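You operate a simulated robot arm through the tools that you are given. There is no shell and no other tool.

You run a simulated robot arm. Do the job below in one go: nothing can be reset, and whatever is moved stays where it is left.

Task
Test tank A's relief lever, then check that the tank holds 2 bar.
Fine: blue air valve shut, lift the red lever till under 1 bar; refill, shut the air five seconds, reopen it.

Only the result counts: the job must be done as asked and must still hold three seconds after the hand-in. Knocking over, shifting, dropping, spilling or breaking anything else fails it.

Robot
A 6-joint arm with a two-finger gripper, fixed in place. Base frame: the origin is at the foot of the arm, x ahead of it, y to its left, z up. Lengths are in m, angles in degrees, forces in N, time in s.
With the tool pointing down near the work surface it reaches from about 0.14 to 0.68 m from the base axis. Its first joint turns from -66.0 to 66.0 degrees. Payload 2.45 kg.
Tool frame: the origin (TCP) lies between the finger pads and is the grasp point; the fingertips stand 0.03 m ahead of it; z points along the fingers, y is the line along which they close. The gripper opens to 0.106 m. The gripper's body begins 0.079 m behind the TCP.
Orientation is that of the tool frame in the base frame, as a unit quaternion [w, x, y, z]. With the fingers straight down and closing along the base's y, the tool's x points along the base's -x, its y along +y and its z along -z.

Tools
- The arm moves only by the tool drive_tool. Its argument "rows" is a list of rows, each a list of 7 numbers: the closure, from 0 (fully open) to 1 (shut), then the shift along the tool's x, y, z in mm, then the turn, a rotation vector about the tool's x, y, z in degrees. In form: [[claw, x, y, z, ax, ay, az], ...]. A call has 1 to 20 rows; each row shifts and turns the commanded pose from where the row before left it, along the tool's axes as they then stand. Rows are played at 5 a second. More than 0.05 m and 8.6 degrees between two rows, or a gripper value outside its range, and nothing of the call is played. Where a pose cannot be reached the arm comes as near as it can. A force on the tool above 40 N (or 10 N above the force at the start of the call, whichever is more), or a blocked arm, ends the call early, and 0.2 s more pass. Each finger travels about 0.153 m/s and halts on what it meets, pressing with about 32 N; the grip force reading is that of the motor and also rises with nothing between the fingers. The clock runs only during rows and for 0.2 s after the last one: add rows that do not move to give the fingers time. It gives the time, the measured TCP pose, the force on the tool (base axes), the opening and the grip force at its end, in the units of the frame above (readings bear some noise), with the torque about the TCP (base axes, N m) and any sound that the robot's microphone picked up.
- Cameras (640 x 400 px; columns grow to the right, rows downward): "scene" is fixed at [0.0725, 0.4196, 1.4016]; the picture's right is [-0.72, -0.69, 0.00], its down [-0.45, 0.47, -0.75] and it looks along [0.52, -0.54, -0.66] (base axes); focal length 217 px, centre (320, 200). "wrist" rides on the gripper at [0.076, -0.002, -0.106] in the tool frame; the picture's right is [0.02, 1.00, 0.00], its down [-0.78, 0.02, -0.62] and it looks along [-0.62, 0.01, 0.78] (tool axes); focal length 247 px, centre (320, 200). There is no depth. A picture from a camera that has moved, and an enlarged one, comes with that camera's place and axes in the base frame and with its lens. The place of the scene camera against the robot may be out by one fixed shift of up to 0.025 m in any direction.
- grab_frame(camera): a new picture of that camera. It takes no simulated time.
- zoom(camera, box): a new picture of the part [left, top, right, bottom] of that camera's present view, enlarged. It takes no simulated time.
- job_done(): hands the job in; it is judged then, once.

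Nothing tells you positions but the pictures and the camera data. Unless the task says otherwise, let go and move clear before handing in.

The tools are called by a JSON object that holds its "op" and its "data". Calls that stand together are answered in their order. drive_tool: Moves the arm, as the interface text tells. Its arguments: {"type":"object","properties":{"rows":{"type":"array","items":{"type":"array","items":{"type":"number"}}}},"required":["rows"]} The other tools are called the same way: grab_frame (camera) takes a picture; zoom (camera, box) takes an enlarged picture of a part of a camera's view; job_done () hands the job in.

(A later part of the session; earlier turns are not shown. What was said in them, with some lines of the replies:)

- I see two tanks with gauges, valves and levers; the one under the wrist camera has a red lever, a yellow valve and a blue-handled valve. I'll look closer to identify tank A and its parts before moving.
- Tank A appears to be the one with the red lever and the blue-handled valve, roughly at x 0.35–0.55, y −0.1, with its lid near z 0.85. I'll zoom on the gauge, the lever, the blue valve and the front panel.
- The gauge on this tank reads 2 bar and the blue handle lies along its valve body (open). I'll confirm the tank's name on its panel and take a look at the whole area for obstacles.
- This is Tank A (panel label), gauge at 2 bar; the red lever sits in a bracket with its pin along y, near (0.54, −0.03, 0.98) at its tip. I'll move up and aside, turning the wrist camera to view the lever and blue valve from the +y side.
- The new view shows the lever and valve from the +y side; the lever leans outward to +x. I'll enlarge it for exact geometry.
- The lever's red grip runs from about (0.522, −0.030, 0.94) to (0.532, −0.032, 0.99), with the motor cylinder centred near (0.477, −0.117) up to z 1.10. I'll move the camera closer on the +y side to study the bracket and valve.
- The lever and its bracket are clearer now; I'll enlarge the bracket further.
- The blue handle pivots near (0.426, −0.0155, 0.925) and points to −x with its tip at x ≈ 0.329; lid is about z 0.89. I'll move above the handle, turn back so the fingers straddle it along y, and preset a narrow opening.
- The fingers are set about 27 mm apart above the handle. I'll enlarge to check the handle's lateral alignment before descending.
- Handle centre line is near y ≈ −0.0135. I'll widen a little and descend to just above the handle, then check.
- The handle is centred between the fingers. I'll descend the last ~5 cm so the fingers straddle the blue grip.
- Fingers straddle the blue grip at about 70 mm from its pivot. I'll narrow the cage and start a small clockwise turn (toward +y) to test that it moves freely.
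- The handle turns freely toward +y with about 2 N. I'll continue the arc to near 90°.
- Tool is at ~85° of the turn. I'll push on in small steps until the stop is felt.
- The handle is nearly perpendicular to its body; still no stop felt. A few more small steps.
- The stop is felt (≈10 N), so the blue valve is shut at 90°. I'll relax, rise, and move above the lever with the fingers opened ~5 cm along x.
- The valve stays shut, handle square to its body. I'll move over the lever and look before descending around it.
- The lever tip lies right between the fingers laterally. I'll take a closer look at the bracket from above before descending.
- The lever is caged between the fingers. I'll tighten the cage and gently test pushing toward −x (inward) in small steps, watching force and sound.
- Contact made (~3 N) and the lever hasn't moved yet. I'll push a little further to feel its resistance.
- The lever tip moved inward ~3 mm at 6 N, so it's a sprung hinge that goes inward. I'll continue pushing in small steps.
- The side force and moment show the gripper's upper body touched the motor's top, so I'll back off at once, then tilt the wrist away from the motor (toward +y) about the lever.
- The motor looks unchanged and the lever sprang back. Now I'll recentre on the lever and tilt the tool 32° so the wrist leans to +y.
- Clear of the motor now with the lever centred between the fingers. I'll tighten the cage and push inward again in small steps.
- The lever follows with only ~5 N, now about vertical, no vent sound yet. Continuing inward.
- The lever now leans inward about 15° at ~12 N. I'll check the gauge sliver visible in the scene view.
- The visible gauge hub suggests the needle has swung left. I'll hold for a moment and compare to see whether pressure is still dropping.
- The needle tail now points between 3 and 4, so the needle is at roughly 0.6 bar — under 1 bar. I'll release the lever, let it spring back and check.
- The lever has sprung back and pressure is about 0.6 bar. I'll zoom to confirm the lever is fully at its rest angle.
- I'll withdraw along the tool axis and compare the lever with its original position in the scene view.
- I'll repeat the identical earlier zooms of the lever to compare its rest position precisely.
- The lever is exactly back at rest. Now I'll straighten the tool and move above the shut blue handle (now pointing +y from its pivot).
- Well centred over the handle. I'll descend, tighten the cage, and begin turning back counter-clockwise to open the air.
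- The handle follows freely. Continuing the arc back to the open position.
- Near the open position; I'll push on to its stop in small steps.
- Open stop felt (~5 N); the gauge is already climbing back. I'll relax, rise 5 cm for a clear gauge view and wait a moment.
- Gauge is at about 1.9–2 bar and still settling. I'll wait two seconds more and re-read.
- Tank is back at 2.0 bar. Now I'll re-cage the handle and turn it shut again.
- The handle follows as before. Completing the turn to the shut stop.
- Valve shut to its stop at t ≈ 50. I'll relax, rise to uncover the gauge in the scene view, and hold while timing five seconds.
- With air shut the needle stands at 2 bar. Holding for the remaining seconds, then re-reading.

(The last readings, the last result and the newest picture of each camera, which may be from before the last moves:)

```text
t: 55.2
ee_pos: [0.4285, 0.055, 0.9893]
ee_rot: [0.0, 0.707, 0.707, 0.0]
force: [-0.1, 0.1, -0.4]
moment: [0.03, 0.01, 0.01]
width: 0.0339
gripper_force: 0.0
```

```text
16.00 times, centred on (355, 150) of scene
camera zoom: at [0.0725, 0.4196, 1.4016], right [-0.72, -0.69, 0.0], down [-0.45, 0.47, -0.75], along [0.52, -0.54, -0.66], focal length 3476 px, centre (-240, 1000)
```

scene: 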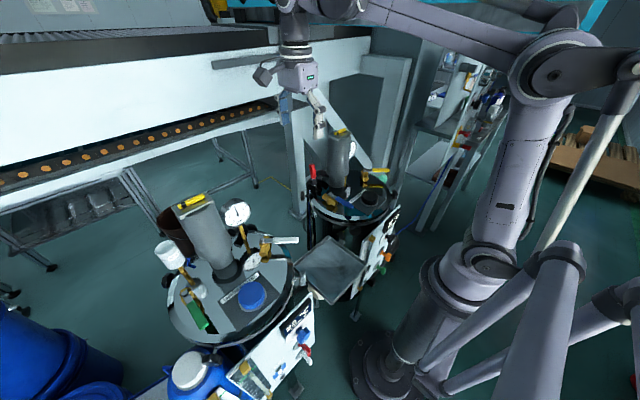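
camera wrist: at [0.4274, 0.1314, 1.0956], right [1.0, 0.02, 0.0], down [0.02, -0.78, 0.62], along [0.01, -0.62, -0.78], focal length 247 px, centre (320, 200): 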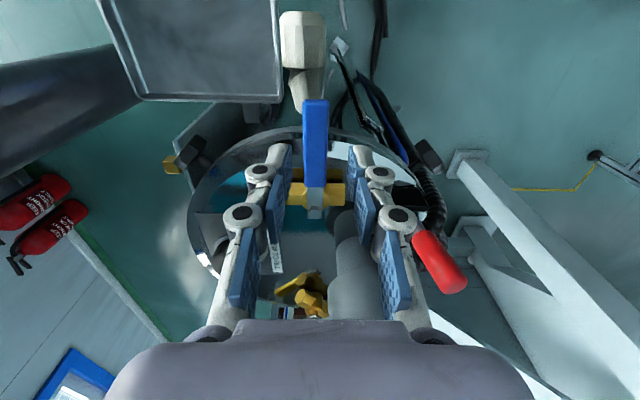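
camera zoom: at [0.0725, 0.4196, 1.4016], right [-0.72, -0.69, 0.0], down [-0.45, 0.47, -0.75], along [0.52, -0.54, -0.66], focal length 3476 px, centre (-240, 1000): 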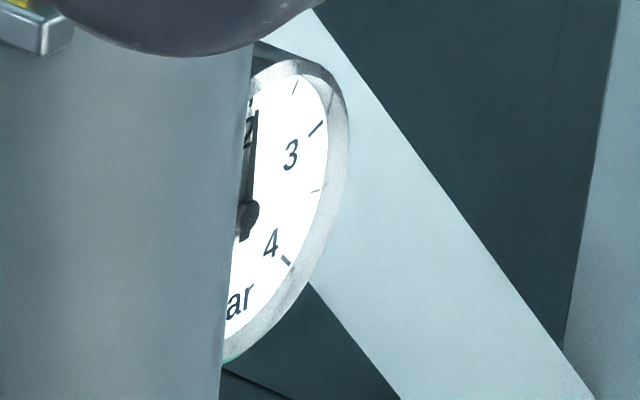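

The needle hasn't moved in over five seconds: the tank holds 2 bar. Now I'll re-cage the handle and reopen the air.

{"op": "drive_tool", "data": {"rows": [[0.68, 0, 0, 20, 0, 0, 0], [0.68, 0, 0, 20, 0, 0, 0], [0.68, 0, 0, 10, 0, 0, 0], [0.76, 0, 0, 0, 0, 0, 0], [0.76, 0, 0, 0, 0, 0, 0], [0.76, -0.27, -6.1, 0, 0, 0, -5], [0.76, -0.27, -6.1, 0, 0, 0, -5], [0.76, -0.27, -6.1, 0, 0, 0, -5], [0.76, -0.27, -6.1, 0, 0, 0, -5], [0.76, -0.27, -6.1, 0, 0, 0, -5], [0.76, -0.27, -6.1, 0, 0, 0, -5], [0.76, -0.27, -6.1, 0, 0, 0, -5], [0.76, 0, 0, 0, 0, 0, 0]]}}

{"op": "grab_frame", "data": {"camera": "wrist"}}

```text
t: 58.0
ee_pos: [0.3872, 0.0436, 0.9403]
ee_rot: [0.0, 0.462, 0.887, 0.0]
force: [-0.8, 0.9, 1.0]
moment: [0.0, 0.0, -0.01]
width: 0.0263
gripper_force: 0.6
```

```text
taken
camera wrist: at [0.3425, 0.1056, 1.047], right [0.81, 0.59, 0.0], down [0.46, -0.63, 0.62], along [0.37, -0.5, -0.78], focal length 247 px, centre (320, 200)
```

wrist: 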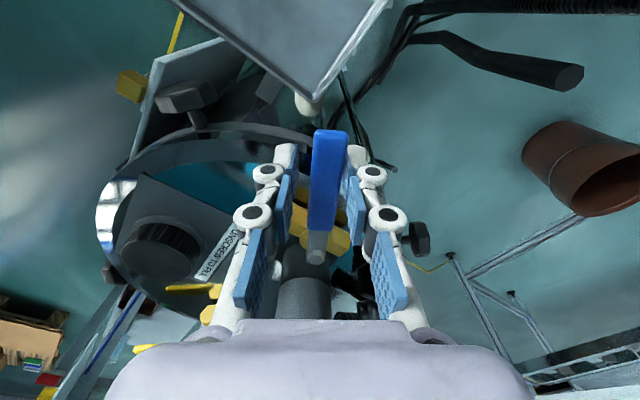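

Handle is following back. Completing the turn to the open stop.

{"op": "drive_tool", "data": {"rows": [[0.76, -0.27, -6.1, 0, 0, 0, -5], [0.76, -0.27, -6.1, 0, 0, 0, -5], [0.76, -0.27, -6.1, 0, 0, 0, -5], [0.76, -0.27, -6.1, 0, 0, 0, -5], [0.76, -0.27, -6.1, 0, 0, 0, -5], [0.76, -0.27, -6.1, 0, 0, 0, -5], [0.76, -0.27, -6.1, 0, 0, 0, -5], [0.76, -0.27, -6.1, 0, 0, 0, -5], [0.76, -0.27, -6.1, 0, 0, 0, -5], [0.76, -0.27, -6.1, 0, 0, 0, -5], [0.76, 0, -2.4, 0, 0, 0, -2], [0.76, 0, -2.4, 0, 0, 0, -2], [0.76, 0, -2.0, 0, 0, 0, -1], [0.76, 0, -1.5, 0, 0, 0, 0], [0.76, 0, -1.5, 0, 0, 0, 0], [0.76, 0, -1.5, 0, 0, 0, 0], [0.76, 0, 0, 0, 0, 0, 0]]}}

{"op": "grab_frame", "data": {"camera": "wrist"}}

```text
t: 61.6
ee_pos: [0.3572, -0.0187, 0.9402]
ee_rot: [0.0, -0.001, 1.0, 0.0]
force: [0.3, 6.1, -1.1]
moment: [0.07, 0.0, 0.06]
width: 0.0292
gripper_force: 2.8
```

```text
taken
camera wrist: at [0.2831, -0.0207, 1.0469], right [-0.02, 1.0, 0.0], down [0.78, 0.02, 0.62], along [0.62, 0.01, -0.78], focal length 247 px, centre (320, 200)
```

wrist: 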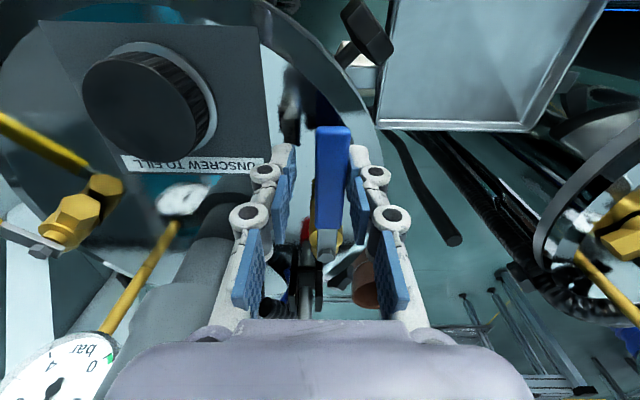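

The open stop is felt at ~6 N. I'll relax, rise well clear to z ≈ 1.16, and check the gauge, valve and lever.

{"op": "drive_tool", "data": {"rows": [[0.7, 0, 5, 0, 0, 0, 0], [0.68, 0, 0, -20, 0, 0, 0], [0.68, 0, 0, -35, 0, 0, 0], [0.6, 0, 0, -45, 0, 0, 0], [0.5, 10, 0, -45, 0, 0, 0], [0.4, 20, 0, -45, 0, 0, 0], [0.4, 20, 0, -20, 0, 0, 0], [0.4, 0, 0, 0, 0, 0, 0], [0.4, 0, 0, 0, 0, 0, 0]]}}

{"op": "grab_frame", "data": {"camera": "wrist"}}

{"op": "grab_frame", "data": {"camera": "scene"}}

{"op": "zoom", "data": {"camera": "scene", "box": [290, 120, 420, 290]}}

{"op": "zoom", "data": {"camera": "wrist", "box": [110, 180, 240, 300]}}

```text
t: 63.6
ee_pos: [0.3089, -0.0122, 1.1505]
ee_rot: [0.0, 0.0, 1.0, -0.001]
force: [0.0, -0.8, 0.2]
moment: [0.03, 0.0, -0.03]
width: 0.0637
gripper_force: 0.1
```

```text
taken
camera wrist: at [0.2326, -0.0134, 1.2566], right [-0.02, 1.0, 0.0], down [0.78, 0.02, 0.62], along [0.62, 0.01, -0.78], focal length 247 px, centre (320, 200)
```

wrist: 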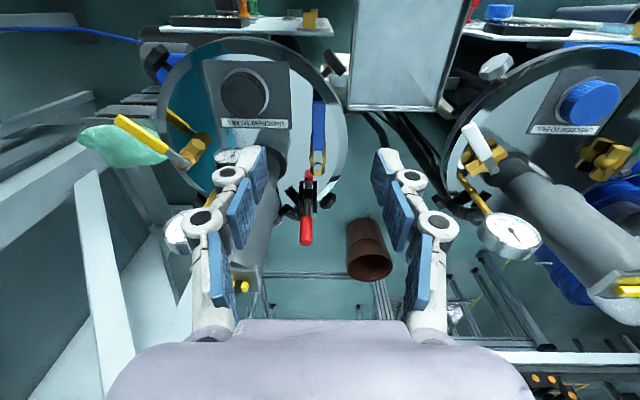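

```text
taken
```

scene: 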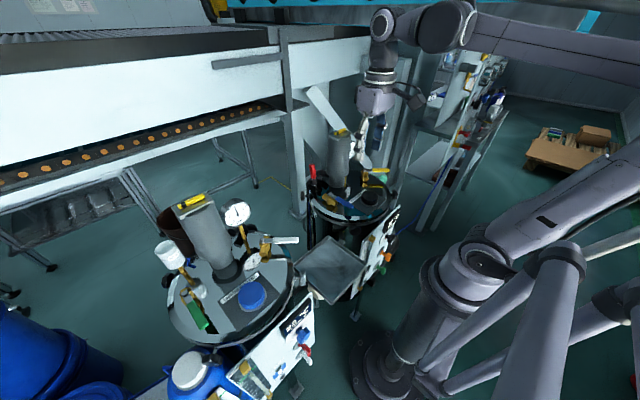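

```text
2.35 times, centred on (355, 205) of scene
camera zoom: at [0.0725, 0.4196, 1.4016], right [-0.72, -0.69, 0.0], down [-0.45, 0.47, -0.75], along [0.52, -0.54, -0.66], focal length 511 px, centre (238, 188)
```

zoom: 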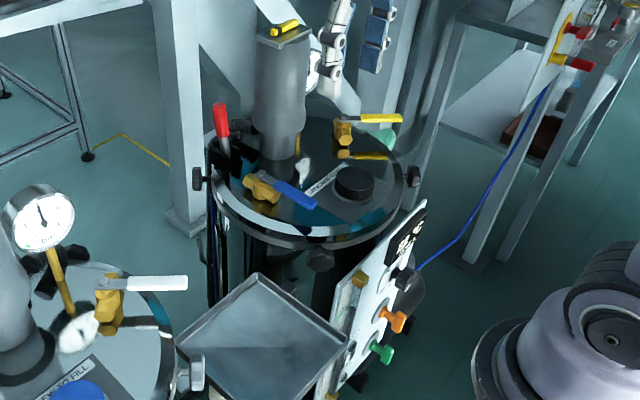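

```text
3.33 times, centred on (175, 240) of wrist
camera zoom: at [0.2326, -0.0134, 1.2566], right [-0.02, 1.0, 0.0], down [0.78, 0.02, 0.62], along [0.62, 0.01, -0.78], focal length 823 px, centre (803, 67)
```

zoom: 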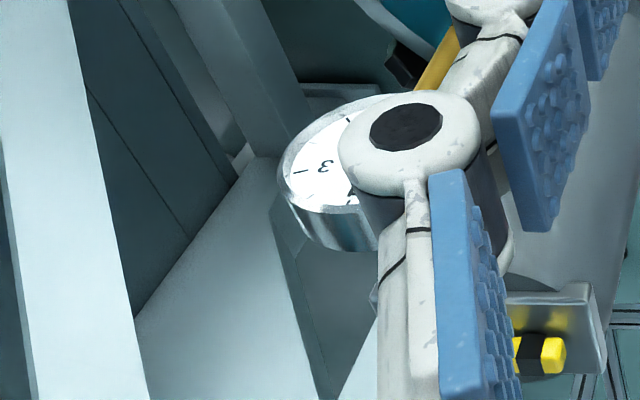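

The scene matches the start: handle along its body (open), lever at rest, motor and everything else unmoved. I'll shift back near the starting pose to read the gauge one last time.

{"op": "drive_tool", "data": {"rows": [[0.3, 5, -35, -5, 0, 0, 0], [0.1, 10, -35, -5, 0, 0, 0], [0, 0, 0, 0, 0, 0, 0], [0, 0, 0, 0, 0, 0, 0]]}}

{"op": "zoom", "data": {"camera": "wrist", "box": [210, 190, 290, 270]}}

{"op": "zoom", "data": {"camera": "wrist", "box": [310, 80, 410, 270]}}

```text
t: 64.6
ee_pos: [0.2936, -0.0805, 1.1595]
ee_rot: [0.0, -0.002, 1.0, 0.0]
force: [-0.4, -0.9, 0.1]
moment: [0.02, -0.02, -0.02]
width: 0.106
gripper_force: 0.1
```

```text
5.00 times, centred on (250, 230) of wrist
camera zoom: at [0.2181, -0.0822, 1.2675], right [-0.02, 1.0, 0.0], down [0.78, 0.02, 0.62], along [0.62, 0.01, -0.78], focal length 1235 px, centre (670, 50)
```

zoom: 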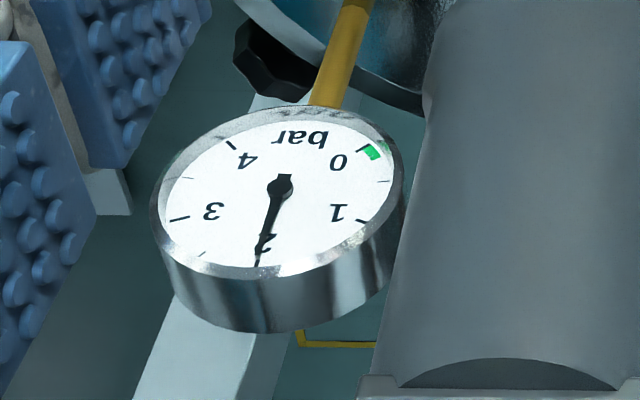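

```text
2.11 times, centred on (360, 175) of wrist
camera zoom: at [0.2181, -0.0822, 1.2675], right [-0.02, 1.0, 0.0], down [0.78, 0.02, 0.62], along [0.62, 0.01, -0.78], focal length 520 px, centre (236, 253)
```

zoom: 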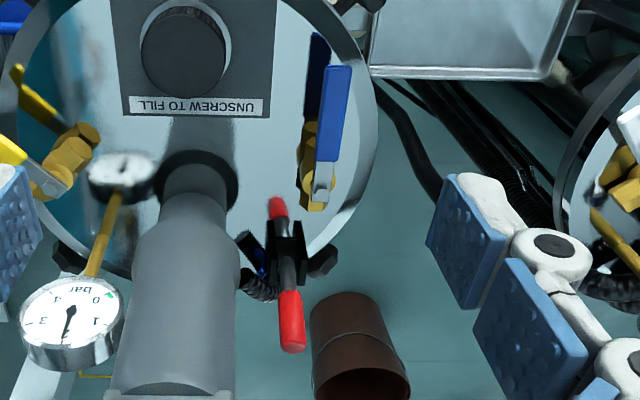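

The gauge reads 2 bar, the blue air valve is open, the lever is at rest and the gripper is clear. The vent went to about 0.6 bar and the tank held 2 bar for over five seconds with the air shut, so I'm handing in the job.

{"op": "job_done", "data": {}}

```text
The job is handed in.
```

I tested tank A's relief lever and the tank then held 2 bar, so I've handed the job in. I haven't received a verdict on it.

- **Relief test:** With the blue air valve shut, I pushed the red lever until the gauge fell to about 0.6 bar. That figure comes from a partly hidden gauge, but the needle was clearly below 1 bar. The lever sprang fully back when released.
- **Refill and hold:** I reopened the air and the gauge climbed back to 2 bar. I then shut the air for at least 6 seconds, and the needle did not move.
- **End state:** The air valve is open, the gauge reads 2 bar, the lever is at rest and the gripper is clear.

On my first push at the lever, the gripper body touched the top of tank A's motor with roughly 12 N. I backed off at once and tilted the tool away for the second try. The motor looks unmoved in the pictures taken afterwards.
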